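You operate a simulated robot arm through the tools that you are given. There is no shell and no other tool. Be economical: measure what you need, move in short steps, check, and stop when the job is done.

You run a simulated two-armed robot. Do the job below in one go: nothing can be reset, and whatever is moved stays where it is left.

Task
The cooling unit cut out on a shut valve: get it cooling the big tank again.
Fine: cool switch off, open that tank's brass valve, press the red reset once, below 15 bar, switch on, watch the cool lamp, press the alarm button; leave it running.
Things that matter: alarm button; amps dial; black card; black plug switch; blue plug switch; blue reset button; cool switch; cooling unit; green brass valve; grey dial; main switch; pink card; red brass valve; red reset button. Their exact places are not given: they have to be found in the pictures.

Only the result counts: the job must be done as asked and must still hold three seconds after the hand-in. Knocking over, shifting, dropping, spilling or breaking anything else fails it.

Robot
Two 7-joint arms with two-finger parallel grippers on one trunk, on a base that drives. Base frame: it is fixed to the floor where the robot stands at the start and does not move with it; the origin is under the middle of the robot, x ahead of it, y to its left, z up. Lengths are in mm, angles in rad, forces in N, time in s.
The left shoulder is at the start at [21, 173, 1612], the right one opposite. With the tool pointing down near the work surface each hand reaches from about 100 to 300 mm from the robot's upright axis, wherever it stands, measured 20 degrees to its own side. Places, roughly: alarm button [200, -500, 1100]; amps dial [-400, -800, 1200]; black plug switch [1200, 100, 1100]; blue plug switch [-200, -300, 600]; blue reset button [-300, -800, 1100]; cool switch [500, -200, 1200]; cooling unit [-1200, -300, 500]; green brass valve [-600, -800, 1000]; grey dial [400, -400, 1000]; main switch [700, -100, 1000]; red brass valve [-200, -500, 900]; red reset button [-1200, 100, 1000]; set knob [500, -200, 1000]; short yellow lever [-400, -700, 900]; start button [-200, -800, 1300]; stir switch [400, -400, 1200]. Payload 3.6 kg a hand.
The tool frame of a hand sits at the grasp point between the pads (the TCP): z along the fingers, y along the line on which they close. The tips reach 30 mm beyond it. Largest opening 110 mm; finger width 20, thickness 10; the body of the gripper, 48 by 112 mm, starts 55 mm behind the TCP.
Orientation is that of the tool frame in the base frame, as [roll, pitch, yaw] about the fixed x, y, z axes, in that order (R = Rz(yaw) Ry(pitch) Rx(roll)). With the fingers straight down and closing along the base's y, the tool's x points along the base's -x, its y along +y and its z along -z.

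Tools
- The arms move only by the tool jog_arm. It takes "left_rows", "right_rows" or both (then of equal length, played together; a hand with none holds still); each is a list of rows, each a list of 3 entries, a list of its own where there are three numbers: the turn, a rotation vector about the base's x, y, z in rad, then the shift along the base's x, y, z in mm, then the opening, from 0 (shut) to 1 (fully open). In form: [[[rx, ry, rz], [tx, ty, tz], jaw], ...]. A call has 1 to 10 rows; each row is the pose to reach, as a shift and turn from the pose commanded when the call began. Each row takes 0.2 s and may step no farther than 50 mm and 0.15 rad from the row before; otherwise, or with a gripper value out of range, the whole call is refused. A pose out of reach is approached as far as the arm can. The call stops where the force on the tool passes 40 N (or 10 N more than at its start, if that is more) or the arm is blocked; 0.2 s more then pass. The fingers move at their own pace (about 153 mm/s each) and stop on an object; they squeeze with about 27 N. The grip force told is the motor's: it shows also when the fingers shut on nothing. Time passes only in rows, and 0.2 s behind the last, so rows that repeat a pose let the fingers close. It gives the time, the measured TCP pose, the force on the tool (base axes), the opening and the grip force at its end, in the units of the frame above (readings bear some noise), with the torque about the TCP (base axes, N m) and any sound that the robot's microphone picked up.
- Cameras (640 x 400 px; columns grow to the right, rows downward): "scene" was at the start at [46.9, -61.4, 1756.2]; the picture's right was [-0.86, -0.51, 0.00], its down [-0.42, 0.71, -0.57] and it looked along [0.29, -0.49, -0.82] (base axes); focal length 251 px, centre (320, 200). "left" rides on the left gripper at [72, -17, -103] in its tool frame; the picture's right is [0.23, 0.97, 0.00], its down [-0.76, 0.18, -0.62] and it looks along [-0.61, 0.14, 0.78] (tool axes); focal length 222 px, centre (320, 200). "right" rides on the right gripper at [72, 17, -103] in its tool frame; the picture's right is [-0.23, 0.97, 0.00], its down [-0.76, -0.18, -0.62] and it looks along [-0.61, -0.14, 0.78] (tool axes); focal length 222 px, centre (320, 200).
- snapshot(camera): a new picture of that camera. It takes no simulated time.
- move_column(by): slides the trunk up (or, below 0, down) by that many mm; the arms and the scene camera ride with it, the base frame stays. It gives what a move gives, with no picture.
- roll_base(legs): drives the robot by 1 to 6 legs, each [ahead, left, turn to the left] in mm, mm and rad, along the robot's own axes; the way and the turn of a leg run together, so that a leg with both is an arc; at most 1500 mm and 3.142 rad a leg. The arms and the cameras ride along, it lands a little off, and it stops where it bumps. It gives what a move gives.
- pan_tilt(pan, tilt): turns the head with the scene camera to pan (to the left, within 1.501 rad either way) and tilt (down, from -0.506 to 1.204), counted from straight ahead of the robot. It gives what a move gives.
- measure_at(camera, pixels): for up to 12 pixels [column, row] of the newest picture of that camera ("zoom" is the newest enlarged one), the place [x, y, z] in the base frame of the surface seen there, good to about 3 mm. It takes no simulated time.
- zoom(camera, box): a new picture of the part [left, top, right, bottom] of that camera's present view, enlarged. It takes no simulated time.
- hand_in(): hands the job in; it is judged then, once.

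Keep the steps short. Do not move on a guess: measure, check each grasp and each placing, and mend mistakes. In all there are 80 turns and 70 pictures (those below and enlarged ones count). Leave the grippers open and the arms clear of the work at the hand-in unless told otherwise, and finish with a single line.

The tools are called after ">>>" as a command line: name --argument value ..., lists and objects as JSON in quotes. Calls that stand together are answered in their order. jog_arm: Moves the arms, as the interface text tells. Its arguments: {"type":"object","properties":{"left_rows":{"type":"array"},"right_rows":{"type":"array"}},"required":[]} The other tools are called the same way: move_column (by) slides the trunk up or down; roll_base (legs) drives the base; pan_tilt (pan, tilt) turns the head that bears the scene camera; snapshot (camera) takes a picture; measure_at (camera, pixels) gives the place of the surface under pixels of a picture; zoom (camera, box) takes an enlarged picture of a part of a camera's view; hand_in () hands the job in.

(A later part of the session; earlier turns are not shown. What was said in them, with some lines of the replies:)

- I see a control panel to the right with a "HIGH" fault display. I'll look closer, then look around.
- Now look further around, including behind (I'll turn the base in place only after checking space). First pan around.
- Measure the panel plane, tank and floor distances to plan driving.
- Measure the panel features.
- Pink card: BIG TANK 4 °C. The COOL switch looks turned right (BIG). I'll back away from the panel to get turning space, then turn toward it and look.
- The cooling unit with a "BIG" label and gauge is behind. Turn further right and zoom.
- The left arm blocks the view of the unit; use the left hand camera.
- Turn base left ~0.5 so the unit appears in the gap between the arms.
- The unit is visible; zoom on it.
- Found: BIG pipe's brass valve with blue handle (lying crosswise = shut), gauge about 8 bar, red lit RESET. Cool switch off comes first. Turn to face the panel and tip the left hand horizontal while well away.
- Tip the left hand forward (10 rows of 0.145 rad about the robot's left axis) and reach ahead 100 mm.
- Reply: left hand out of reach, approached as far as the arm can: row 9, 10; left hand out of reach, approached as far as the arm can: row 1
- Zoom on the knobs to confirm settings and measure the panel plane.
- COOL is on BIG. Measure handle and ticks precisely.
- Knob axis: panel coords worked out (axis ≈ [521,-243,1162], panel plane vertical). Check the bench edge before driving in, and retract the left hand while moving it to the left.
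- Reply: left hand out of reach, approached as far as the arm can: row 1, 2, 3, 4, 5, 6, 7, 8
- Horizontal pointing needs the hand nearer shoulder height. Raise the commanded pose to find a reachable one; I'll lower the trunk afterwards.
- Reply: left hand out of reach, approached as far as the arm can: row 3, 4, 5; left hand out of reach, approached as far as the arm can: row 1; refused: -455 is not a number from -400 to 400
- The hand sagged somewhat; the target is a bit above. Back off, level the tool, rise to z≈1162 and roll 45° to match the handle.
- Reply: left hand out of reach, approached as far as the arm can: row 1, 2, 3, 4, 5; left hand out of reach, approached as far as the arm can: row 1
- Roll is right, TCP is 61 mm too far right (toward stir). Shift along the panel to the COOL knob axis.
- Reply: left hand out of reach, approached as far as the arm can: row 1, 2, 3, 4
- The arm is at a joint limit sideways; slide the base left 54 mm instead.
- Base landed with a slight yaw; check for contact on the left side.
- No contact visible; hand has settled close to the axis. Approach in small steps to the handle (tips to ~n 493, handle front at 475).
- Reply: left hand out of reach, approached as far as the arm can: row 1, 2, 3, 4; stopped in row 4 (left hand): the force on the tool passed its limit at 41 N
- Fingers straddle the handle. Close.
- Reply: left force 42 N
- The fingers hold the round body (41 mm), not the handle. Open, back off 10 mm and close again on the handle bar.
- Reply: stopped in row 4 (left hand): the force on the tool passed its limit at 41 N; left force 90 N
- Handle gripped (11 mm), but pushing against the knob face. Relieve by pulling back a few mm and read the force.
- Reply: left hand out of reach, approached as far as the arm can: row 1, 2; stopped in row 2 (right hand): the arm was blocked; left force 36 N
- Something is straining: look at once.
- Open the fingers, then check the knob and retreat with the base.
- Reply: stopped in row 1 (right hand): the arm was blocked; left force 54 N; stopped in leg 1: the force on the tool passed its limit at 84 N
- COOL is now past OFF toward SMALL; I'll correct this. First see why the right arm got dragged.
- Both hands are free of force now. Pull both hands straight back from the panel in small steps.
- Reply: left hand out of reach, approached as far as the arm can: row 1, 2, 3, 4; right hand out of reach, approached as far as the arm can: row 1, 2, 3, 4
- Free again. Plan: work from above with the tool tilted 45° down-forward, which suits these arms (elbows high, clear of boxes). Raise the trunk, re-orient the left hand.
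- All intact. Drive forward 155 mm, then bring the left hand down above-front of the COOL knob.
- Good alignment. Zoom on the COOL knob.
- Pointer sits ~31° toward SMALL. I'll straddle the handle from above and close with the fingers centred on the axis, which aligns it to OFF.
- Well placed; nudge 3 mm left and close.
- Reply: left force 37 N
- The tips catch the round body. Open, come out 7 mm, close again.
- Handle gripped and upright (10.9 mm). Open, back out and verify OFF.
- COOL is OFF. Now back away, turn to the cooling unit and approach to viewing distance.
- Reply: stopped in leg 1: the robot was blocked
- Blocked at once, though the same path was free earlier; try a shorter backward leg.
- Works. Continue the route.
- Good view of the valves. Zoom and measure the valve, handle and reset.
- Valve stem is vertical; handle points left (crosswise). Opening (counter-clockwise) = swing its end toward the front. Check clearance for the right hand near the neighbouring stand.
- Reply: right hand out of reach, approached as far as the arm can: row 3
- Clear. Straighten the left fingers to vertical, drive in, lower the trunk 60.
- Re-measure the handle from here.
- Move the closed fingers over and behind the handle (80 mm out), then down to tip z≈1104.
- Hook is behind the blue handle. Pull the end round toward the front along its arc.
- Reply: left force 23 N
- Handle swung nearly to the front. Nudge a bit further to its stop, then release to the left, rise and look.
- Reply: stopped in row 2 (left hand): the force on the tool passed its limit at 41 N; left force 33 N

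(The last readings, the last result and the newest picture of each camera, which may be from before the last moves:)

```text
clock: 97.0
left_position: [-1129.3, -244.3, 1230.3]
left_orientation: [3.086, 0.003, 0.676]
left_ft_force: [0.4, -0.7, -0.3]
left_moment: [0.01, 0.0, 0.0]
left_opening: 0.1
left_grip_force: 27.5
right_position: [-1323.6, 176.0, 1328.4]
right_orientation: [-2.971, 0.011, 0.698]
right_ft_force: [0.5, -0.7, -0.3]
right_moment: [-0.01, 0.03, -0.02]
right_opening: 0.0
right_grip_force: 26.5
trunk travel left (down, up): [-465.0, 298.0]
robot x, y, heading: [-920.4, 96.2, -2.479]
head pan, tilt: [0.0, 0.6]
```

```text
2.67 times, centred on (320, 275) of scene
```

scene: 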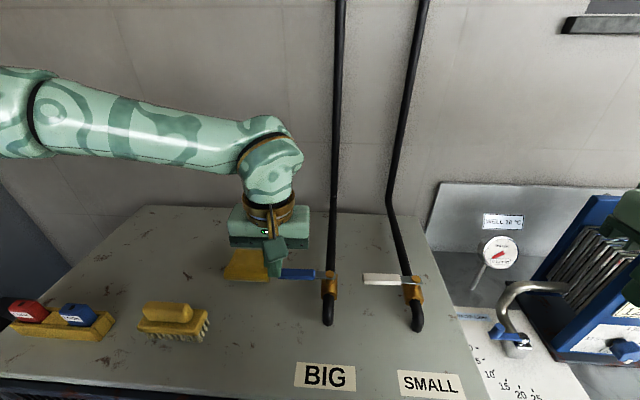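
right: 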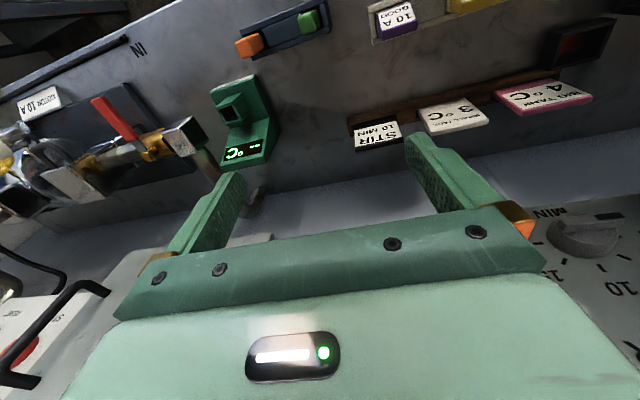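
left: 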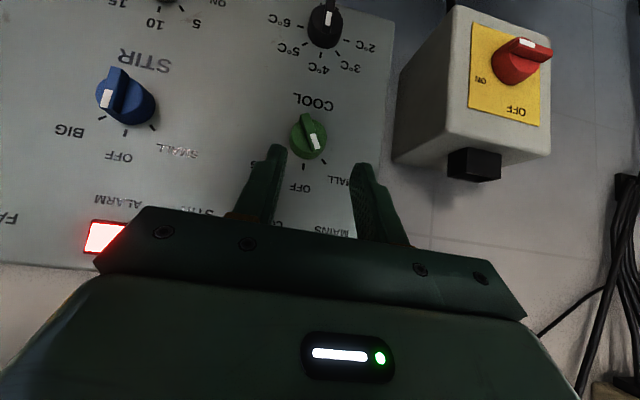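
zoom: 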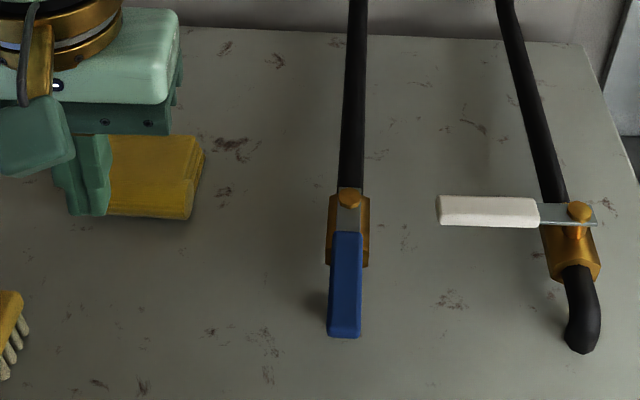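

Valve is open, aligned with the pipe. Now back off 180, lower the trunk 150 and set the right hand for the RESET button (≈[-1210,76,959]).

>>> roll_base --legs '[[-180, 0, 0]]'

>>> move_column --by -150

>>> jog_arm --right_rows '[[[-0.06, -0.05, 0], [22, -29, -20], 0.0], [[-0.13, -0.11, 0], [45, -58, -40], 0.0], [[-0.13, -0.11, 0], [67, -87, -60], 0.0], [[-0.13, -0.11, 0], [90, -116, -80], 0.0]]'

>>> jog_arm --right_rows '[[[-0.08, 0.104, 0], [0, 0, -10], 0.0], [[-0.16, 0.208, 0], [0, 0, -20], 0.0], [[-0.24, 0.311, 0], [0, 0, -30], 0.0], [[-0.32, 0.415, 0], [0, 0, -40], 0.0], [[-0.4, 0.519, 0], [0, 0, -50], 0.0], [[-0.48, 0.623, 0], [0, 0, -60], 0.0], [[-0.56, 0.726, 0], [0, 0, -70], 0.0], [[-0.64, 0.83, 0], [0, 0, -80], 0.0], [[-0.64, 0.83, 0], [0, 0, -90], 0.0]]'

>>> snapshot --camera "scene"

```text
clock: 98.5
left_position: [-990.9, -130.4, 1229.8]
left_orientation: [3.085, 0.006, 0.675]
left_ft_force: [0.8, -0.2, -0.1]
left_moment: [-0.06, 0.0, 0.0]
left_opening: 0.0
left_grip_force: 27.3
right_position: [-1182.2, 289.3, 1326.9]
right_orientation: [-2.97, 0.012, 0.697]
right_ft_force: [0.9, -0.5, 0.9]
right_moment: [-0.02, 0.01, 0.0]
right_opening: 0.0
right_grip_force: 26.9
trunk travel left (down, up): [-465.0, 298.0]
robot x, y, heading: [-772.6, 205.6, -2.48]
head pan, tilt: [0.0, 0.6]
```

```text
clock: 100.3
left_position: [-991.0, -130.3, 1080.1]
left_orientation: [3.083, 0.006, 0.676]
left_ft_force: [0.0, -0.4, 0.6]
left_moment: [0.0, -0.02, -0.04]
left_opening: 0.0
left_grip_force: 27.8
right_position: [-1203.8, 273.7, 1158.2]
right_orientation: [-2.972, -0.07, 0.699]
right_ft_force: [0.6, -1.0, 0.0]
right_moment: [0.0, -0.04, -0.03]
right_opening: 0.0
right_grip_force: 26.9
trunk travel left (down, up): [-315.0, 448.0]
robot x, y, heading: [-777.8, 203.8, -2.476]
head pan, tilt: [0.0, 0.6]
```

```text
clock: 101.3
left_position: [-991.2, -131.7, 1081.0]
left_orientation: [3.084, 0.002, 0.674]
left_ft_force: [-0.9, 0.0, 0.3]
left_moment: [0.03, -0.02, 0.0]
left_opening: 0.0
left_grip_force: 26.8
right_position: [-1216.5, 189.5, 1047.6]
right_orientation: [3.138, -0.069, 0.713]
right_ft_force: [0.0, -0.3, 0.3]
right_moment: [0.01, -0.03, 0.02]
right_opening: 0.0
right_grip_force: 26.8
right hand out of reach, approached as far as the arm can: row 1, 2, 3, 4
trunk travel left (down, up): [-315.0, 448.0]
robot x, y, heading: [-774.3, 203.0, -2.485]
head pan, tilt: [0.0, 0.6]
```

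```text
clock: 103.3
left_position: [-991.7, -131.2, 1079.0]
left_orientation: [3.086, 0.004, 0.673]
left_ft_force: [0.0, -0.5, 0.5]
left_moment: [0.0, -0.04, -0.03]
left_opening: 0.1
left_grip_force: 27.1
right_position: [-1289.7, 289.3, 939.9]
right_orientation: [-3.069, 0.978, 0.75]
right_ft_force: [0.2, 0.2, 0.8]
right_moment: [0.01, 0.01, -0.01]
right_opening: 0.0
right_grip_force: 27.1
right hand out of reach, approached as far as the arm can: row 1, 2, 3, 4, 5, 6, 7, 8, 9
trunk travel left (down, up): [-315.0, 448.0]
robot x, y, heading: [-775.2, 202.3, -2.479]
head pan, tilt: [0.0, 0.6]
```

```text
11 pictures are left
```

scene: 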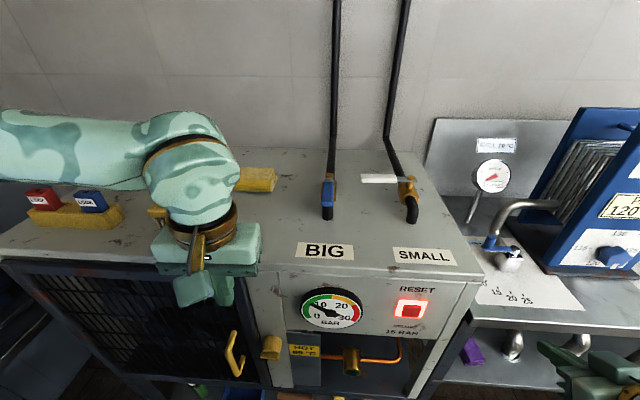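

Gauge ~8 bar in the green, RESET glowing. The right arm is at its limits, so use the left: fold the right hand back up, and measure the button.

>>> measure_at --camera "scene" --pixels '[[411, 310], [411, 304], [405, 310], [417, 312], [399, 300], [424, 318], [370, 290], [480, 345]]'

>>> jog_arm --right_rows '[[[0.08, -0.104, 0], [6, 5, 12], 0.0], [[0.16, -0.208, 0], [12, 9, 25], 0.0], [[0.24, -0.311, 0], [18, 14, 40], 0.0], [[0.32, -0.415, 0], [24, 18, 55], 0.0], [[0.4, -0.519, 0], [30, 22, 70], 0.0], [[0.48, -0.623, 0], [36, 27, 85], 0.0], [[0.56, -0.726, 0], [42, 32, 100], 0.0], [[0.58, -0.76, 0], [50, 38, 130], 0.0], [[0.58, -0.76, 0], [60, 45, 160], 0.5], [[0.58, -0.76, 0], [70, 50, 190], 0.5]]'

```text
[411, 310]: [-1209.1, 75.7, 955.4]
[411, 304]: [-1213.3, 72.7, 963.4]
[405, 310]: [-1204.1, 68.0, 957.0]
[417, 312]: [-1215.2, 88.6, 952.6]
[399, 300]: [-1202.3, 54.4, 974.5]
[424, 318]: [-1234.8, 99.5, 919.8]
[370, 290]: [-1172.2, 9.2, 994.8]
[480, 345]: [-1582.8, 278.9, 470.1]
```

```text
clock: 105.5
left_position: [-988.9, -130.8, 1079.7]
left_orientation: [3.085, 0.004, 0.674]
left_ft_force: [-0.1, -0.3, 0.2]
left_moment: [0.02, 0.03, -0.05]
left_opening: 0.2
left_grip_force: 26.6
right_position: [-1218.8, 337.3, 1137.5]
right_orientation: [3.139, 0.022, 0.708]
right_ft_force: [-0.1, 0.0, 0.4]
right_moment: [0.01, -0.01, 0.02]
right_opening: 54.9
right_grip_force: 0.2
right hand out of reach, approached as far as the arm can: row 1, 2, 3, 4, 5
trunk travel left (down, up): [-315.0, 448.0]
robot x, y, heading: [-778.4, 202.5, -2.477]
head pan, tilt: [0.0, 0.6]
```

Slide the base right 180 mm, then move and tilt the left hand toward the button.

>>> roll_base --legs '[[0, -180, 0]]'

>>> jog_arm --left_rows '[[[-0.08, 0.104, 0], [-1, 25, -13], 0.0], [[-0.16, 0.208, 0], [-10, 38, -26], 0.0], [[-0.24, 0.311, 0], [-20, 51, -39], 0.0], [[-0.32, 0.415, 0], [-29, 64, -52], 0.0], [[-0.4, 0.519, 0], [-38, 77, -65], 0.0], [[-0.48, 0.623, 0], [-47, 90, -78], 0.0], [[-0.56, 0.726, 0], [-56, 105, -91], 0.0], [[-0.64, 0.83, 0], [-56, 105, -105], 0.0], [[-0.64, 0.83, 0], [-56, 105, -105], 0.0]]'

```text
clock: 107.0
left_position: [-1102.5, 12.4, 1081.0]
left_orientation: [3.083, 0.004, 0.674]
left_ft_force: [0.3, 0.1, 0.8]
left_moment: [-0.03, -0.05, -0.01]
left_opening: 0.1
left_grip_force: 26.9
right_position: [-1330.6, 482.5, 1136.0]
right_orientation: [3.138, 0.024, 0.708]
right_ft_force: [-0.6, -0.1, -0.2]
right_moment: [0.01, -0.02, -0.03]
right_opening: 54.9
right_grip_force: 0.1
trunk travel left (down, up): [-315.0, 448.0]
robot x, y, heading: [-890.7, 345.1, -2.479]
head pan, tilt: [0.0, 0.6]
```

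```text
clock: 109.2
left_position: [-1185.4, 81.8, 1001.2]
left_orientation: [-2.944, 1.098, 1.043]
left_ft_force: [25.5, 30.2, 1.6]
left_moment: [0.09, -0.03, -0.36]
left_opening: 0.0
left_grip_force: 27.1
right_position: [-1326.3, 483.6, 1138.1]
right_orientation: [-3.141, 0.026, 0.704]
right_ft_force: [-0.3, 0.4, 0.1]
right_moment: [-0.02, 0.01, -0.01]
right_opening: 55.1
right_grip_force: 0.1
trunk travel left (down, up): [-315.0, 448.0]
robot x, y, heading: [-881.8, 346.7, -2.481]
head pan, tilt: [0.0, 0.6]
stopped in row 9 (left hand): the arm was blocked; the commanded pose is now the measured one
```

Touched the face above the button unexpectedly. Back off and look.

>>> jog_arm --left_rows '[[[0, 0, 0], [16, 12, 0], 0.0], [[0, 0, 0], [35, 27, 0], 0.0]]'

>>> snapshot --camera "scene"

```text
clock: 109.5
left_position: [-1184.4, 80.6, 1001.5]
left_orientation: [-2.936, 1.099, 1.051]
left_ft_force: [20.4, 28.2, -1.9]
left_moment: [0.1, -0.15, -0.39]
left_opening: 0.0
left_grip_force: 27.3
right_position: [-1324.8, 486.8, 1138.9]
right_orientation: [3.138, 0.027, 0.705]
right_ft_force: [0.1, -0.2, 0.3]
right_moment: [-0.01, 0.0, 0.0]
right_opening: 54.9
right_grip_force: 0.2
trunk travel left (down, up): [-315.0, 448.0]
robot x, y, heading: [-888.0, 348.1, -2.485]
head pan, tilt: [0.0, 0.6]
stopped in row 1 (left hand): the force on the tool passed its limit at 65 N (the readings are from after the stop); the commanded pose is now the measured one
```

```text
10 pictures are left
```

scene: 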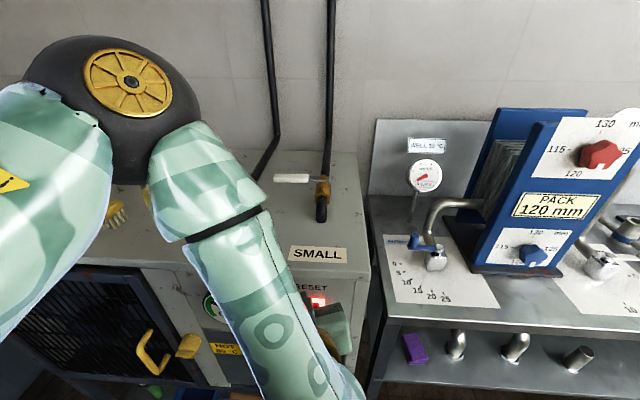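

Reset still lit (not pressed). Back away with the base.

>>> roll_base --legs '[[-70, 0, 0]]'

```text
clock: 110.5
left_position: [-1130.9, 119.1, 1000.2]
left_orientation: [-2.934, 1.099, 1.057]
left_ft_force: [-0.2, 0.0, 0.4]
left_moment: [-0.01, 0.03, 0.01]
left_opening: 0.1
left_grip_force: 26.8
right_position: [-1272.6, 524.7, 1137.6]
right_orientation: [3.14, 0.023, 0.705]
right_ft_force: [0.2, 0.5, -0.9]
right_moment: [-0.01, 0.04, -0.02]
right_opening: 54.9
right_grip_force: 0.0
trunk travel left (down, up): [-315.0, 448.0]
robot x, y, heading: [-830.9, 390.0, -2.477]
head pan, tilt: [0.0, 0.6]
```

Keep this tool pose (points forward, 26° down). Lower the trunk 38, shift the base right 19 and ahead 35, then check alignment.

>>> move_column --by -38

>>> roll_base --legs '[[32, -19, 0]]'

>>> snapshot --camera "left"

```text
clock: 111.3
left_position: [-1137.6, 109.0, 964.4]
left_orientation: [-2.919, 1.119, 1.097]
left_ft_force: [-0.2, 0.5, 0.5]
left_moment: [0.04, -0.02, 0.01]
left_opening: 0.0
left_grip_force: 27.2
right_position: [-1273.7, 524.5, 1099.6]
right_orientation: [3.14, 0.026, 0.707]
right_ft_force: [-0.1, 1.1, 1.1]
right_moment: [-0.02, 0.0, 0.01]
right_opening: 54.9
right_grip_force: 0.0
trunk travel left (down, up): [-277.0, 486.0]
robot x, y, heading: [-830.5, 390.1, -2.474]
head pan, tilt: [0.0, 0.6]
```

```text
clock: 112.2
left_position: [-1175.8, 106.0, 963.4]
left_orientation: [-2.919, 1.112, 1.094]
left_ft_force: [-0.4, 0.5, -0.1]
left_moment: [-0.05, -0.01, 0.0]
left_opening: 0.2
left_grip_force: 26.9
right_position: [-1312.9, 518.9, 1098.6]
right_orientation: [3.138, 0.022, 0.707]
right_ft_force: [-0.5, 0.2, 0.2]
right_moment: [-0.02, -0.04, 0.02]
right_opening: 55.1
right_grip_force: 0.1
trunk travel left (down, up): [-277.0, 486.0]
robot x, y, heading: [-869.4, 390.1, -2.48]
head pan, tilt: [0.0, 0.6]
```

```text
9 pictures are left
```

left: 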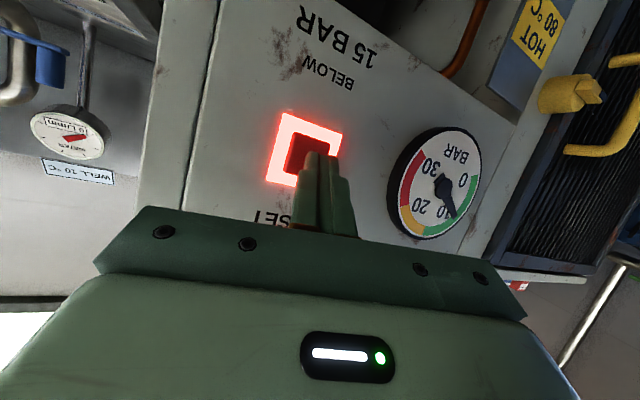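

Aligned: tip is 14 mm in front of the red button at its centre; gauge below 15. Press once with a slow forward move.

>>> jog_arm --left_rows '[[[0, 0, 0], [-6, -5, 0], 0.0], [[0, 0, 0], [-11, -8.5, 0], 0.0], [[0, 0, 0], [-14, -11, 0], 0.0], [[0, 0, 0], [-17, -13, 0], 0.0], [[0, 0, 0], [-20, -15.5, 0], 0.0]]'

```text
clock: 113.4
left_position: [-1191.3, 91.2, 963.9]
left_orientation: [-2.921, 1.113, 1.093]
left_ft_force: [19.5, 14.5, -3.9]
left_moment: [0.08, -0.13, -0.03]
left_opening: 0.0
left_grip_force: 27.2
right_position: [-1308.1, 521.6, 1099.7]
right_orientation: [3.138, 0.026, 0.706]
right_ft_force: [0.9, 0.9, 0.4]
right_moment: [0.01, -0.02, 0.02]
right_opening: 54.9
right_grip_force: 0.1
trunk travel left (down, up): [-277.0, 486.0]
robot x, y, heading: [-866.7, 385.3, -2.479]
head pan, tilt: [0.0, 0.6]
heard: click
```

Click heard at 24 N. Retract and check the lamp.

>>> jog_arm --left_rows '[[[0, 0, 0], [8, 6, 0], 0.0], [[0, 0, 0], [25, 19, 0], 0.0], [[0, 0, 0], [45, 35, 0], 0.0]]'

>>> snapshot --camera "left"

```text
clock: 114.4
left_position: [-1163.8, 88.4, 977.3]
left_orientation: [-2.826, 1.167, 1.277]
left_ft_force: [0.4, 0.7, -0.6]
left_moment: [-0.06, 0.03, 0.01]
left_opening: 0.0
left_grip_force: 27.0
right_position: [-1311.2, 519.0, 1099.1]
right_orientation: [3.14, 0.022, 0.707]
right_ft_force: [0.6, 0.2, -0.9]
right_moment: [0.01, -0.03, 0.0]
right_opening: 54.9
right_grip_force: 0.1
trunk travel left (down, up): [-277.0, 486.0]
robot x, y, heading: [-868.7, 388.4, -2.478]
head pan, tilt: [0.0, 0.6]
stopped in row 3 (left hand): the arm was blocked; the commanded pose is now the measured one
```

```text
8 pictures are left
```

left: 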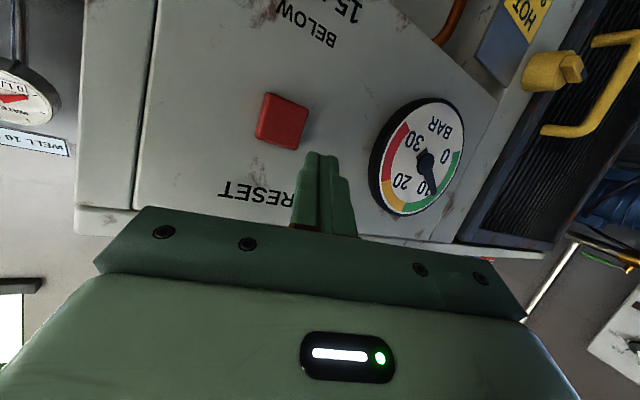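

Reset lamp is out (reset done), gauge ~10 bar. Back off, raise the trunk, bring the left tool to the 45° pose, and return to the panel.

>>> roll_base --legs '[[-250, 0, 0]]'

>>> move_column --by 248

>>> jog_arm --left_rows '[[[0.056, -0.093, -0.085], [7, 0, 4], 0.1], [[0.111, -0.186, -0.17], [14, 1, 8], 0.2], [[0.167, -0.278, -0.255], [21, 1, 12], 0.3], [[0.223, -0.371, -0.34], [29, 2, 16], 0.4], [[0.223, -0.371, -0.34], [29, 2, 16], 0.4]]'

>>> roll_base --legs '[[0, 0, 1.49], [0, 500, 0], [640, 0, 0]]'

```text
clock: 116.2
left_position: [-962.8, 242.9, 978.1]
left_orientation: [-2.825, 1.169, 1.281]
left_ft_force: [-0.6, 0.4, 0.0]
left_moment: [-0.03, 0.04, 0.01]
left_opening: 0.1
left_grip_force: 27.3
right_position: [-1113.4, 672.4, 1098.8]
right_orientation: [-3.141, 0.023, 0.713]
right_ft_force: [0.1, 0.2, 1.2]
right_moment: [0.0, 0.04, -0.01]
right_opening: 54.9
right_grip_force: 0.2
trunk travel left (down, up): [-277.0, 486.0]
robot x, y, heading: [-670.4, 541.9, -2.469]
head pan, tilt: [0.0, 0.6]
```

```text
clock: 118.8
left_position: [-964.6, 243.1, 1225.2]
left_orientation: [-2.827, 1.166, 1.28]
left_ft_force: [-0.2, 0.2, -0.7]
left_moment: [0.01, -0.03, 0.02]
left_opening: 0.1
left_grip_force: 26.7
right_position: [-1113.7, 671.1, 1346.8]
right_orientation: [3.139, 0.024, 0.71]
right_ft_force: [-0.4, 0.1, 0.2]
right_moment: [0.02, 0.02, -0.01]
right_opening: 55.0
right_grip_force: 0.1
trunk travel left (down, up): [-525.0, 238.0]
robot x, y, heading: [-671.3, 542.1, -2.482]
head pan, tilt: [0.0, 0.6]
```

```text
clock: 120.0
left_position: [-936.2, 245.2, 1241.2]
left_orientation: [3.138, 0.768, 0.665]
left_ft_force: [0.1, -0.7, -0.3]
left_moment: [0.01, 0.01, 0.03]
left_opening: 44.3
left_grip_force: 0.2
right_position: [-1114.2, 671.8, 1347.4]
right_orientation: [3.141, 0.024, 0.712]
right_ft_force: [-0.3, 0.4, -0.3]
right_moment: [-0.03, 0.02, 0.0]
right_opening: 55.2
right_grip_force: 0.1
trunk travel left (down, up): [-525.0, 238.0]
robot x, y, heading: [-668.6, 540.1, -2.475]
head pan, tilt: [0.0, 0.6]
```

```text
clock: 129.7
left_position: [360.9, -27.3, 1241.0]
left_orientation: [3.139, 0.77, 2.137]
left_ft_force: [0.0, 0.7, 0.4]
left_moment: [-0.02, 0.02, 0.01]
left_opening: 43.9
left_grip_force: 0.1
right_position: [-79.9, -160.7, 1347.3]
right_orientation: [3.14, 0.023, 2.18]
right_ft_force: [-0.2, 0.2, -0.5]
right_moment: [-0.01, 0.0, 0.0]
right_opening: 55.1
right_grip_force: 0.1
trunk travel left (down, up): [-525.0, 238.0]
robot x, y, heading: [94.3, 270.7, -1.008]
head pan, tilt: [0.0, 0.6]
```

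Correct heading and position, drive to the panel.

>>> roll_base --legs '[[0, 9, 0.02], [148, 0, 0]]'

```text
clock: 131.4
left_position: [455.6, -139.1, 1242.0]
left_orientation: [3.14, 0.772, 2.155]
left_ft_force: [-0.2, 0.8, 0.1]
left_moment: [-0.01, 0.0, 0.0]
left_opening: 44.3
left_grip_force: 0.0
right_position: [13.9, -281.4, 1347.0]
right_orientation: [3.139, 0.025, 2.201]
right_ft_force: [-1.1, 0.2, 0.0]
right_moment: [-0.01, 0.03, 0.02]
right_opening: 54.8
right_grip_force: 0.0
trunk travel left (down, up): [-525.0, 238.0]
robot x, y, heading: [182.7, 150.7, -0.987]
head pan, tilt: [0.0, 0.6]
```

Aligned. Straddle the upright handle at the same place as before and close.

>>> jog_arm --left_rows '[[[0, 0, 0], [16, -25, -14], 0.4], [[0, 0, 0], [32, -50, -32], 0.4], [[0, 0, 0], [42, -66, -45], 0.4], [[0, 0, 0], [47.5, -75, -51], 0.4], [[0, 0, 0], [47.5, -75, -51], 0.2], [[0, 0, 0], [47.5, -75, -51], 0.1], [[0, 0, 0], [47.5, -75, -51], 0.05], [[0, 0, 0], [47.5, -75, -51], 0.05]]'

```text
clock: 133.2
left_position: [504.9, -215.0, 1190.9]
left_orientation: [3.139, 0.771, 2.159]
left_ft_force: [13.9, 2.4, -4.2]
left_moment: [0.0, -0.36, 0.26]
left_opening: 10.8
left_grip_force: 45.1
right_position: [15.9, -281.9, 1347.1]
right_orientation: [3.14, 0.023, 2.202]
right_ft_force: [-0.2, -0.8, 0.7]
right_moment: [0.01, 0.01, 0.01]
right_opening: 55.2
right_grip_force: 0.0
trunk travel left (down, up): [-525.0, 238.0]
robot x, y, heading: [182.0, 149.4, -0.984]
head pan, tilt: [0.0, 0.6]
```

Handle gripped (10.8 mm). Turn 45° clockwise to BIG about the knob axis.

>>> jog_arm --left_rows '[[[0.062, -0.094, 0], [-2.6, -1.7, -0.2], 0.05], [[0.123, -0.187, 0], [-5.1, -3.4, -0.7], 0.05], [[0.185, -0.281, 0], [-7.6, -5, -1.5], 0.05], [[0.247, -0.375, 0], [-10, -6.6, -2.7], 0.05], [[0.309, -0.468, 0], [-12.3, -8.1, -4.2], 0.05], [[0.371, -0.562, 0], [-14.4, -9.5, -6], 0.05], [[0.433, -0.655, 0], [-16.4, -10.8, -8.1], 0.05], [[0.433, -0.655, 0], [-16.4, -10.8, -8.1], 0.05]]'

>>> zoom --camera "scene" --box '[220, 170, 540, 340]'

```text
clock: 135.0
left_position: [489.0, -225.1, 1182.8]
left_orientation: [2.183, 0.515, 1.554]
left_ft_force: [32.5, 9.2, -0.5]
left_moment: [0.21, -0.61, 0.4]
left_opening: 10.6
left_grip_force: 45.1
right_position: [15.5, -280.7, 1347.9]
right_orientation: [3.139, 0.023, 2.201]
right_ft_force: [0.6, -0.5, -0.5]
right_moment: [-0.02, 0.0, 0.02]
right_opening: 55.2
right_grip_force: 0.2
trunk travel left (down, up): [-525.0, 238.0]
robot x, y, heading: [185.3, 146.5, -0.982]
head pan, tilt: [0.0, 0.6]
```

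```text
2.00 times, centred on (380, 255) of scene
```

zoom: 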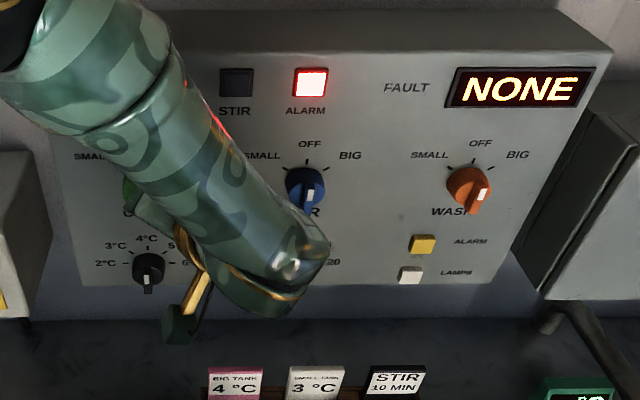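

FAULT shows NONE. Release, back out along the normal and look at the knob and COOL lamp.

>>> jog_arm --left_rows '[[[0, 0, 0], [0, 0, 0], 0.35], [[0, 0, 0], [0, 0, 0], 0.35], [[0, 0, 0], [-12, 18, 0], 0.35], [[0, 0, 0], [-28, 42, 5], 0.35], [[0, 0, 0], [-44, 67, 20], 0.35]]'

>>> jog_arm --left_rows '[[[-0.08, 0.12, 0], [0, 0, 0], 0.2], [[-0.16, 0.24, 0], [0, 0, 0], 0.0], [[-0.24, 0.36, 0], [0, 0, 0], 0.0], [[-0.32, 0.48, 0], [0, 0, 10], 0.0], [[-0.38, 0.57, 0], [0, 0, 20], 0.0], [[-0.43, 0.655, 0], [0, 0, 30], 0.0]]'

>>> snapshot --camera "left"

```text
clock: 136.2
left_position: [443.7, -158.9, 1203.6]
left_orientation: [2.191, 0.518, 1.552]
left_ft_force: [-0.4, 1.0, 0.3]
left_moment: [0.0, 0.0, 0.01]
left_opening: 39.0
left_grip_force: 0.0
right_position: [15.2, -281.9, 1348.0]
right_orientation: [3.141, 0.023, 2.2]
right_ft_force: [0.5, 0.6, 0.7]
right_moment: [0.02, 0.01, 0.05]
right_opening: 55.2
right_grip_force: 0.0
trunk travel left (down, up): [-525.0, 238.0]
robot x, y, heading: [185.4, 145.8, -0.985]
head pan, tilt: [0.0, 0.6]
```

```text
clock: 137.6
left_position: [441.8, -158.1, 1232.9]
left_orientation: [3.138, 0.769, 2.153]
left_ft_force: [0.0, 0.8, -0.6]
left_moment: [-0.04, 0.03, 0.02]
left_opening: 0.0
left_grip_force: 26.9
right_position: [14.5, -283.0, 1346.3]
right_orientation: [3.139, 0.023, 2.201]
right_ft_force: [0.3, 0.0, -0.4]
right_moment: [0.04, -0.03, -0.05]
right_opening: 54.8
right_grip_force: 0.1
trunk travel left (down, up): [-525.0, 238.0]
robot x, y, heading: [185.0, 149.0, -0.988]
head pan, tilt: [0.0, 0.6]
```

```text
6 pictures are left
```

left: 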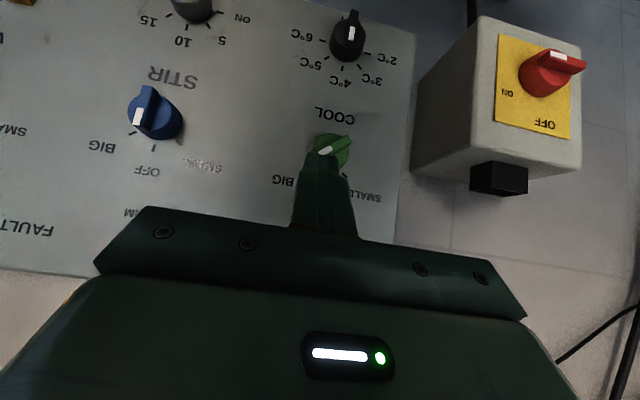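

COOL now on BIG. Measure the yellow ALARM button in the last enlarged view.

>>> measure_at --camera "zoom" --pixels '[[423, 243], [423, 238], [415, 243], [431, 243], [423, 250], [411, 275], [411, 270], [440, 270]]'

```text
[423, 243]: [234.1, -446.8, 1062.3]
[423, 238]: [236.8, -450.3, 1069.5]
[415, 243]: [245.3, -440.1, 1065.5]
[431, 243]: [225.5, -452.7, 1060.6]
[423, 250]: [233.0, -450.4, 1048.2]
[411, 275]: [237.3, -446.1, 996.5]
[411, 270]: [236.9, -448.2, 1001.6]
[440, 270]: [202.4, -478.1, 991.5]
```

Button centre ≈ [234,-447,1060]. Slide base right 243, lower trunk 130, swing the hand 90 mm right, then look.

>>> roll_base --legs '[[0, -243, 0]]'

>>> move_column --by -130

>>> jog_arm --left_rows '[[[0, 0, 0], [-25, -17, 0], 0.0], [[0, 0, 0], [-50, -33, 0], 0.0], [[0, 0, 0], [-75, -50, 0], 0.0], [[0, 0, 0], [-75, -50, 0], 0.0]]'

>>> snapshot --camera "scene"

```text
clock: 139.4
left_position: [236.2, -295.4, 1232.3]
left_orientation: [3.137, 0.769, 2.149]
left_ft_force: [0.0, 0.1, -0.4]
left_moment: [-0.01, 0.01, -0.01]
left_opening: 0.0
left_grip_force: 27.0
right_position: [-191.8, -417.1, 1347.1]
right_orientation: [3.14, 0.023, 2.193]
right_ft_force: [-1.0, -0.2, -0.1]
right_moment: [0.0, -0.03, 0.03]
right_opening: 55.2
right_grip_force: 0.0
trunk travel left (down, up): [-525.0, 238.0]
robot x, y, heading: [-23.3, 12.2, -0.994]
head pan, tilt: [0.0, 0.6]
```

```text
clock: 141.0
left_position: [235.9, -295.6, 1103.1]
left_orientation: [3.138, 0.769, 2.146]
left_ft_force: [0.9, -0.6, 0.1]
left_moment: [0.0, -0.02, 0.01]
left_opening: 0.0
left_grip_force: 27.3
right_position: [-191.6, -416.4, 1217.9]
right_orientation: [3.139, 0.024, 2.195]
right_ft_force: [-0.8, -0.5, -0.8]
right_moment: [0.01, -0.04, -0.02]
right_opening: 54.7
right_grip_force: 0.1
trunk travel left (down, up): [-395.0, 368.0]
robot x, y, heading: [-18.9, 13.9, -0.993]
head pan, tilt: [0.0, 0.6]
```

```text
clock: 142.0
left_position: [162.1, -346.4, 1103.8]
left_orientation: [3.139, 0.767, 2.148]
left_ft_force: [0.7, 0.2, -0.7]
left_moment: [0.03, 0.03, -0.02]
left_opening: 0.0
left_grip_force: 27.1
right_position: [-189.8, -416.9, 1216.9]
right_orientation: [3.139, 0.022, 2.192]
right_ft_force: [0.2, 0.0, 0.9]
right_moment: [-0.05, 0.02, 0.02]
right_opening: 55.0
right_grip_force: 0.0
trunk travel left (down, up): [-395.0, 368.0]
robot x, y, heading: [-22.1, 11.6, -0.995]
head pan, tilt: [0.0, 0.6]
```

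```text
5 pictures are left
```

scene: 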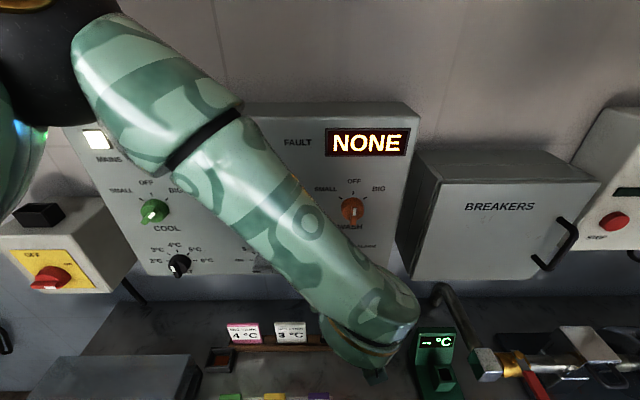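

Approach to ~8 mm short of the button.

>>> jog_arm --left_rows '[[[0, 0, 0], [18, -22, -15], 0.0], [[0, 0, 0], [35, -46, -29], 0.0], [[0, 0, 0], [52, -71, -29], 0.0], [[0, 0, 0], [52, -71, -29], 0.0]]'

>>> snapshot --camera "left"

```text
clock: 143.0
left_position: [213.6, -415.1, 1075.1]
left_orientation: [3.138, 0.768, 2.147]
left_ft_force: [-0.5, -0.4, 0.3]
left_moment: [0.0, -0.01, -0.05]
left_opening: 0.2
left_grip_force: 26.8
right_position: [-191.2, -415.3, 1217.4]
right_orientation: [3.14, 0.022, 2.193]
right_ft_force: [-0.3, 0.7, 0.5]
right_moment: [0.0, -0.01, -0.02]
right_opening: 55.0
right_grip_force: 0.0
trunk travel left (down, up): [-395.0, 368.0]
robot x, y, heading: [-22.6, 11.0, -0.993]
head pan, tilt: [0.0, 0.6]
```

```text
4 pictures are left
```

left: 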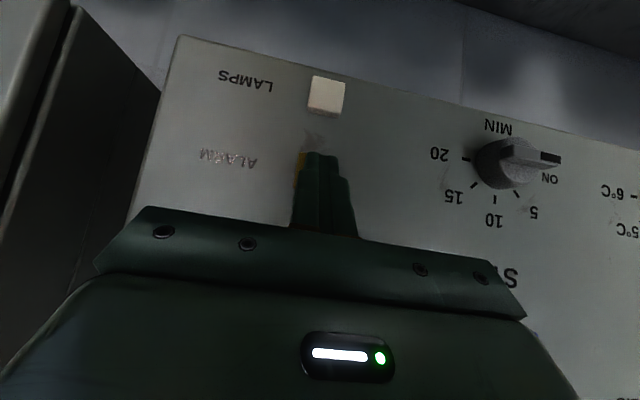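

Finger is in front of the yellow button. Before pressing, check the COOL lamp.

>>> zoom --camera "scene" --box '[40, 80, 420, 300]'

```text
1.68 times, centred on (230, 190) of scene
```

zoom: 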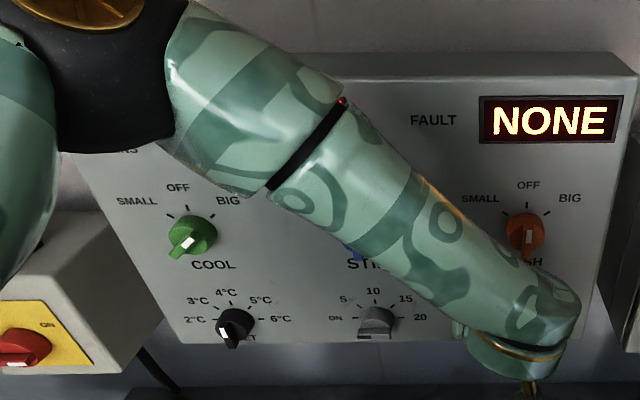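

Lamp hidden by the arm. Pull the hand back, raise it and look with the hand camera.

>>> jog_arm --left_rows '[[[0, 0, 0], [-20, 30, 5], 0.0], [[0, 0, 0], [-48, 71, 20], 0.0], [[0, 0, 0], [-20, 90, 60], 0.0], [[0, 0, 0], [10, 110, 100], 0.0], [[0, 0, 0], [30, 125, 140], 0.0], [[0, 0, 0], [30, 125, 140], 0.0]]'

>>> move_column --by 150

>>> snapshot --camera "left"

```text
refused: row 2 steps farther than a row can; nothing moved
```

```text
clock: 144.7
left_position: [212.4, -416.5, 1222.4]
left_orientation: [3.138, 0.767, 2.148]
left_ft_force: [-0.2, -0.2, 0.1]
left_moment: [0.01, 0.01, 0.02]
left_opening: 0.0
left_grip_force: 27.9
right_position: [-191.3, -416.1, 1366.6]
right_orientation: [3.139, 0.021, 2.192]
right_ft_force: [0.5, -0.3, 0.4]
right_moment: [0.0, 0.05, -0.03]
right_opening: 55.0
right_grip_force: 0.1
trunk travel left (down, up): [-545.0, 218.0]
robot x, y, heading: [-20.0, 15.3, -0.997]
head pan, tilt: [0.0, 0.6]
```

```text
2 pictures are left
```

left: 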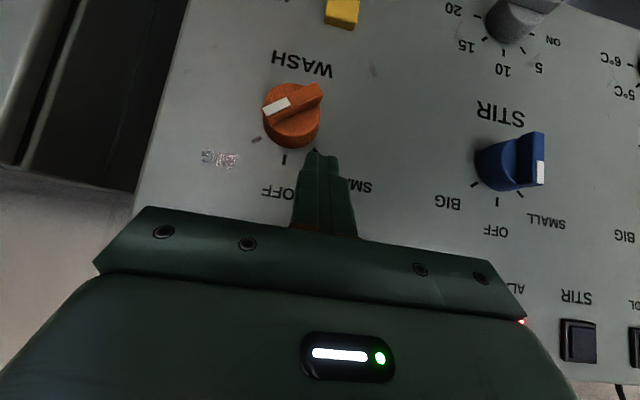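

The jog was refused (step too big) but the trunk rise followed, and the finger brushed the WASH knob: it now points to BIG. I must put it back to OFF. Measure it.

>>> measure_at --camera "left" --pixels '[[284, 158], [257, 140], [266, 110], [277, 105], [293, 99], [318, 90], [305, 95], [290, 125], [497, 201], [343, 12], [302, 72]]'

```text
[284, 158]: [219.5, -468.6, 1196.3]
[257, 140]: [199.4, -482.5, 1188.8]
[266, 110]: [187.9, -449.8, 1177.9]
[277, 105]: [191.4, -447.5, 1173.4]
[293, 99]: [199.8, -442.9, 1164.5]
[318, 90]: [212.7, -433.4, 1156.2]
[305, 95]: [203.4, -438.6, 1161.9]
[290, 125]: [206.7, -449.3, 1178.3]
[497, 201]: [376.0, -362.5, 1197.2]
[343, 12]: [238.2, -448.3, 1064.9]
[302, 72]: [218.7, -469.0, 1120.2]
```

Retreat straight back, centre on the WASH axis (u −75, z 1193), fingers opened.

>>> jog_arm --left_rows '[[[0, 0, 0], [-20, 31, 0], 0.0], [[0, 0, 0], [-41, 63, 0], 0.0], [[0, 0, 0], [-60, 50, -15], 0.3], [[0, 0, 0], [-60, 50, -29], 0.5], [[0, 0, 0], [-60, 50, -29], 0.5], [[0, 0, 0], [-60, 50, -29], 0.5]]'

```text
clock: 146.1
left_position: [152.3, -368.3, 1193.7]
left_orientation: [3.135, 0.77, 2.147]
left_ft_force: [-0.9, 0.2, -0.1]
left_moment: [0.0, -0.01, 0.02]
left_opening: 55.0
left_grip_force: 0.2
right_position: [-191.8, -417.5, 1366.5]
right_orientation: [3.14, 0.022, 2.194]
right_ft_force: [0.2, -0.4, -0.8]
right_moment: [-0.02, 0.0, 0.03]
right_opening: 54.7
right_grip_force: 0.0
trunk travel left (down, up): [-545.0, 218.0]
robot x, y, heading: [-21.8, 15.7, -0.994]
head pan, tilt: [0.0, 0.6]
```

Approach straight in with fingers 60 mm apart, then close to align the handle to OFF.

>>> jog_arm --left_rows '[[[0, 0, 0], [12, -18, 0], 0.55], [[0, 0, 0], [24, -37, 0], 0.55], [[0, 0, 0], [31, -47, 0], 0.55], [[0, 0, 0], [36.5, -55, 0], 0.55], [[0, 0, 0], [36.5, -55, 0], 0.3], [[0, 0, 0], [36.5, -55, 0], 0.15], [[0, 0, 0], [36.5, -55, 0], 0.05], [[0, 0, 0], [36.5, -55, 0], 0.05], [[0, 0, 0], [36.5, -55, 0], 0.05]]'

```text
clock: 148.1
left_position: [188.0, -422.2, 1193.7]
left_orientation: [3.135, 0.769, 2.143]
left_ft_force: [-11.9, -2.7, -0.4]
left_moment: [0.06, 0.51, -0.21]
left_opening: 10.6
left_grip_force: 44.9
right_position: [-194.2, -417.1, 1367.1]
right_orientation: [3.137, 0.024, 2.194]
right_ft_force: [-0.7, -0.6, -0.9]
right_moment: [0.01, 0.01, -0.02]
right_opening: 54.7
right_grip_force: 0.0
trunk travel left (down, up): [-545.0, 218.0]
robot x, y, heading: [-25.2, 16.7, -0.995]
head pan, tilt: [0.0, 0.6]
```

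Gripped at 10.6 mm = handle upright. Open, back straight out, then raise and shift left for one picture showing WASH, COOL lamp and knob.

>>> jog_arm --left_rows '[[[0, 0, 0], [0, 0, 0], 0.5], [[0, 0, 0], [0, 0, 0], 0.5], [[0, 0, 0], [-12, 18, 0], 0.5], [[0, 0, 0], [-36, 55, 0], 0.5], [[0, 0, 0], [-40, 62, 45], 0.3], [[0, 0, 0], [-20, 75, 85], 0.0], [[0, 0, 0], [10, 95, 115], 0.0], [[0, 0, 0], [38, 113, 145], 0.0], [[0, 0, 0], [42, 116, 160], 0.0], [[0, 0, 0], [42, 116, 160], 0.0]]'

>>> snapshot --camera "left"

```text
clock: 150.3
left_position: [232.3, -306.8, 1352.9]
left_orientation: [3.139, 0.766, 2.148]
left_ft_force: [-0.2, -0.4, 0.1]
left_moment: [0.01, 0.01, 0.02]
left_opening: 0.1
left_grip_force: 26.7
right_position: [-192.0, -415.6, 1367.2]
right_orientation: [3.14, 0.022, 2.192]
right_ft_force: [0.6, -0.1, -0.6]
right_moment: [-0.01, 0.03, 0.02]
right_opening: 54.9
right_grip_force: 0.1
trunk travel left (down, up): [-545.0, 218.0]
robot x, y, heading: [-21.4, 12.8, -0.991]
head pan, tilt: [0.0, 0.6]
```

```text
1 pictures are left
```

left: 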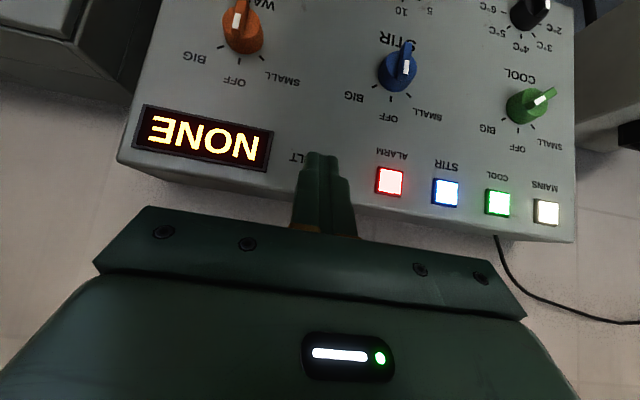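

COOL lamp is lit green, FAULT NONE, WASH and STIR knobs at OFF, COOL at BIG. Now the ALARM button: lower the trunk 150 and bring the hand back in front of it.

>>> move_column --by -150

>>> jog_arm --left_rows '[[[0, 0, 0], [-16, -10, -30], 0.0], [[0, 0, 0], [-32, -21, -60], 0.0], [[0, 0, 0], [-48, -32, -95], 0.0], [[0, 0, 0], [-63.5, -42, -128], 0.0], [[0, 0, 0], [-63.5, -42, -128], 0.0]]'

```text
clock: 152.1
left_position: [232.5, -305.0, 1205.3]
left_orientation: [3.138, 0.769, 2.148]
left_ft_force: [0.0, 0.0, -0.2]
left_moment: [-0.01, -0.01, 0.02]
left_opening: 0.0
left_grip_force: 27.4
right_position: [-191.9, -417.5, 1217.1]
right_orientation: [3.141, 0.024, 2.193]
right_ft_force: [0.0, -0.3, -0.2]
right_moment: [-0.02, -0.03, -0.01]
right_opening: 55.1
right_grip_force: 0.1
trunk travel left (down, up): [-395.0, 368.0]
robot x, y, heading: [-22.5, 15.5, -0.994]
head pan, tilt: [0.0, 0.6]
```

```text
clock: 153.3
left_position: [168.6, -349.0, 1077.8]
left_orientation: [3.138, 0.768, 2.15]
left_ft_force: [1.2, 1.3, -0.3]
left_moment: [0.0, 0.0, -0.02]
left_opening: 0.0
left_grip_force: 26.6
right_position: [-192.5, -417.0, 1218.3]
right_orientation: [3.14, 0.023, 2.194]
right_ft_force: [0.6, 0.0, 0.1]
right_moment: [-0.01, 0.0, -0.03]
right_opening: 55.0
right_grip_force: 0.0
trunk travel left (down, up): [-395.0, 368.0]
robot x, y, heading: [-22.7, 12.8, -0.992]
head pan, tilt: [0.0, 0.6]
```

>>> jog_arm --left_rows '[[[0, 0, 0], [22, -33, -2], 0.0], [[0, 0, 0], [40, -60, -3], 0.0], [[0, 0, 0], [46, -70, -3], 0.0], [[0, 0, 0], [49.6, -75, -3], 0.0], [[0, 0, 0], [51.8, -78.5, -3], 0.0], [[0, 0, 0], [54, -81.5, -3], 0.0]]'

```text
clock: 154.7
left_position: [221.6, -429.1, 1072.7]
left_orientation: [3.138, 0.766, 2.147]
left_ft_force: [-1.4, 2.6, -0.5]
left_moment: [0.03, 0.07, 0.0]
left_opening: 0.0
left_grip_force: 26.8
right_position: [-191.1, -416.6, 1218.0]
right_orientation: [3.14, 0.023, 2.195]
right_ft_force: [-0.1, -0.1, 0.7]
right_moment: [-0.01, -0.02, 0.0]
right_opening: 55.0
right_grip_force: 0.1
trunk travel left (down, up): [-395.0, 368.0]
robot x, y, heading: [-20.5, 8.0, -0.986]
head pan, tilt: [0.0, 0.6]
heard: click
```

Click heard. Retract straight back, open the fingers, and back the base off.

>>> jog_arm --left_rows '[[[0, 0, 0], [-12, 18, 0], 0.0], [[0, 0, 0], [-33, 50, 0], 0.0], [[0, 0, 0], [-54, 82, 0], 0.3], [[0, 0, 0], [-54, 82, 0], 0.6]]'

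>>> roll_base --legs '[[-150, 0, 0]]'

>>> move_column --by 280

>>> jog_arm --left_rows '[[[0, 0, 0], [30, 20, 20], 1], [[0, 0, 0], [55, 36, 40], 1], [[0, 0, 0], [55, 36, 40], 1]]' --right_rows '[[[0, 0, 0], [0, 0, 0], 1], [[0, 0, 0], [0, 0, 0], 1], [[0, 0, 0], [0, 0, 0], 1]]'

>>> snapshot --camera "left"

```text
clock: 155.7
left_position: [168.7, -346.8, 1071.1]
left_orientation: [3.137, 0.767, 2.147]
left_ft_force: [0.3, -0.2, 0.2]
left_moment: [-0.02, 0.01, -0.01]
left_opening: 66.2
left_grip_force: 0.0
right_position: [-191.4, -417.7, 1217.9]
right_orientation: [3.14, 0.022, 2.194]
right_ft_force: [-0.3, -0.2, 0.1]
right_moment: [-0.02, 0.02, 0.01]
right_opening: 54.9
right_grip_force: 0.1
trunk travel left (down, up): [-395.0, 368.0]
robot x, y, heading: [-22.0, 12.5, -0.995]
head pan, tilt: [0.0, 0.6]
```

```text
clock: 157.1
left_position: [82.6, -217.4, 1071.5]
left_orientation: [3.138, 0.771, 2.146]
left_ft_force: [-0.3, 0.5, -0.1]
left_moment: [0.01, 0.01, 0.0]
left_opening: 66.0
left_grip_force: 0.1
right_position: [-277.0, -286.0, 1217.5]
right_orientation: [3.141, 0.024, 2.194]
right_ft_force: [-0.3, 0.2, -0.3]
right_moment: [-0.03, -0.03, -0.04]
right_opening: 55.2
right_grip_force: 0.0
trunk travel left (down, up): [-395.0, 368.0]
robot x, y, heading: [-104.7, 143.0, -0.997]
head pan, tilt: [0.0, 0.6]
```

```text
clock: 159.9
left_position: [83.5, -218.2, 1349.9]
left_orientation: [3.137, 0.769, 2.146]
left_ft_force: [0.2, 0.5, 0.7]
left_moment: [0.01, 0.03, 0.02]
left_opening: 66.3
left_grip_force: 0.0
right_position: [-276.8, -286.5, 1496.5]
right_orientation: [3.14, 0.022, 2.194]
right_ft_force: [-0.7, 0.3, -0.8]
right_moment: [0.01, 0.01, -0.02]
right_opening: 54.9
right_grip_force: 0.1
trunk travel left (down, up): [-675.0, 88.0]
robot x, y, heading: [-110.1, 145.4, -0.993]
head pan, tilt: [0.0, 0.6]
```

```text
clock: 160.7
left_position: [137.7, -183.3, 1392.4]
left_orientation: [3.137, 0.769, 2.146]
left_ft_force: [-0.2, 0.2, -0.3]
left_moment: [0.01, -0.03, 0.02]
left_opening: 110.0
left_grip_force: 0.1
right_position: [-277.9, -288.5, 1495.9]
right_orientation: [3.139, 0.023, 2.193]
right_ft_force: [-0.9, 0.2, -0.9]
right_moment: [0.03, 0.0, -0.04]
right_opening: 110.0
right_grip_force: 0.0
trunk travel left (down, up): [-675.0, 88.0]
robot x, y, heading: [-108.2, 145.5, -0.997]
head pan, tilt: [0.0, 0.6]
```

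```text
0 pictures are left
```

left: 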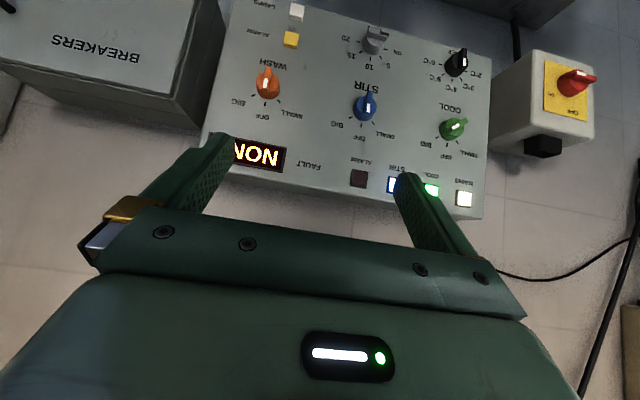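

ALARM lamp is out, COOL lamp is lit, FAULT reads NONE, and the COOL knob is on BIG with the other knobs at OFF. The arms are clear and the grippers open, so I'm handing in.

>>> hand_in

```text
The job is handed in.
```

The big tank is cooling again: its valve is open, the red reset was pressed once at about 8–10 bar, COOL is on BIG with its lamp lit, and the alarm is cleared; I also knocked COOL towards SMALL before setting it OFF, and WASH to BIG before putting it back to OFF.
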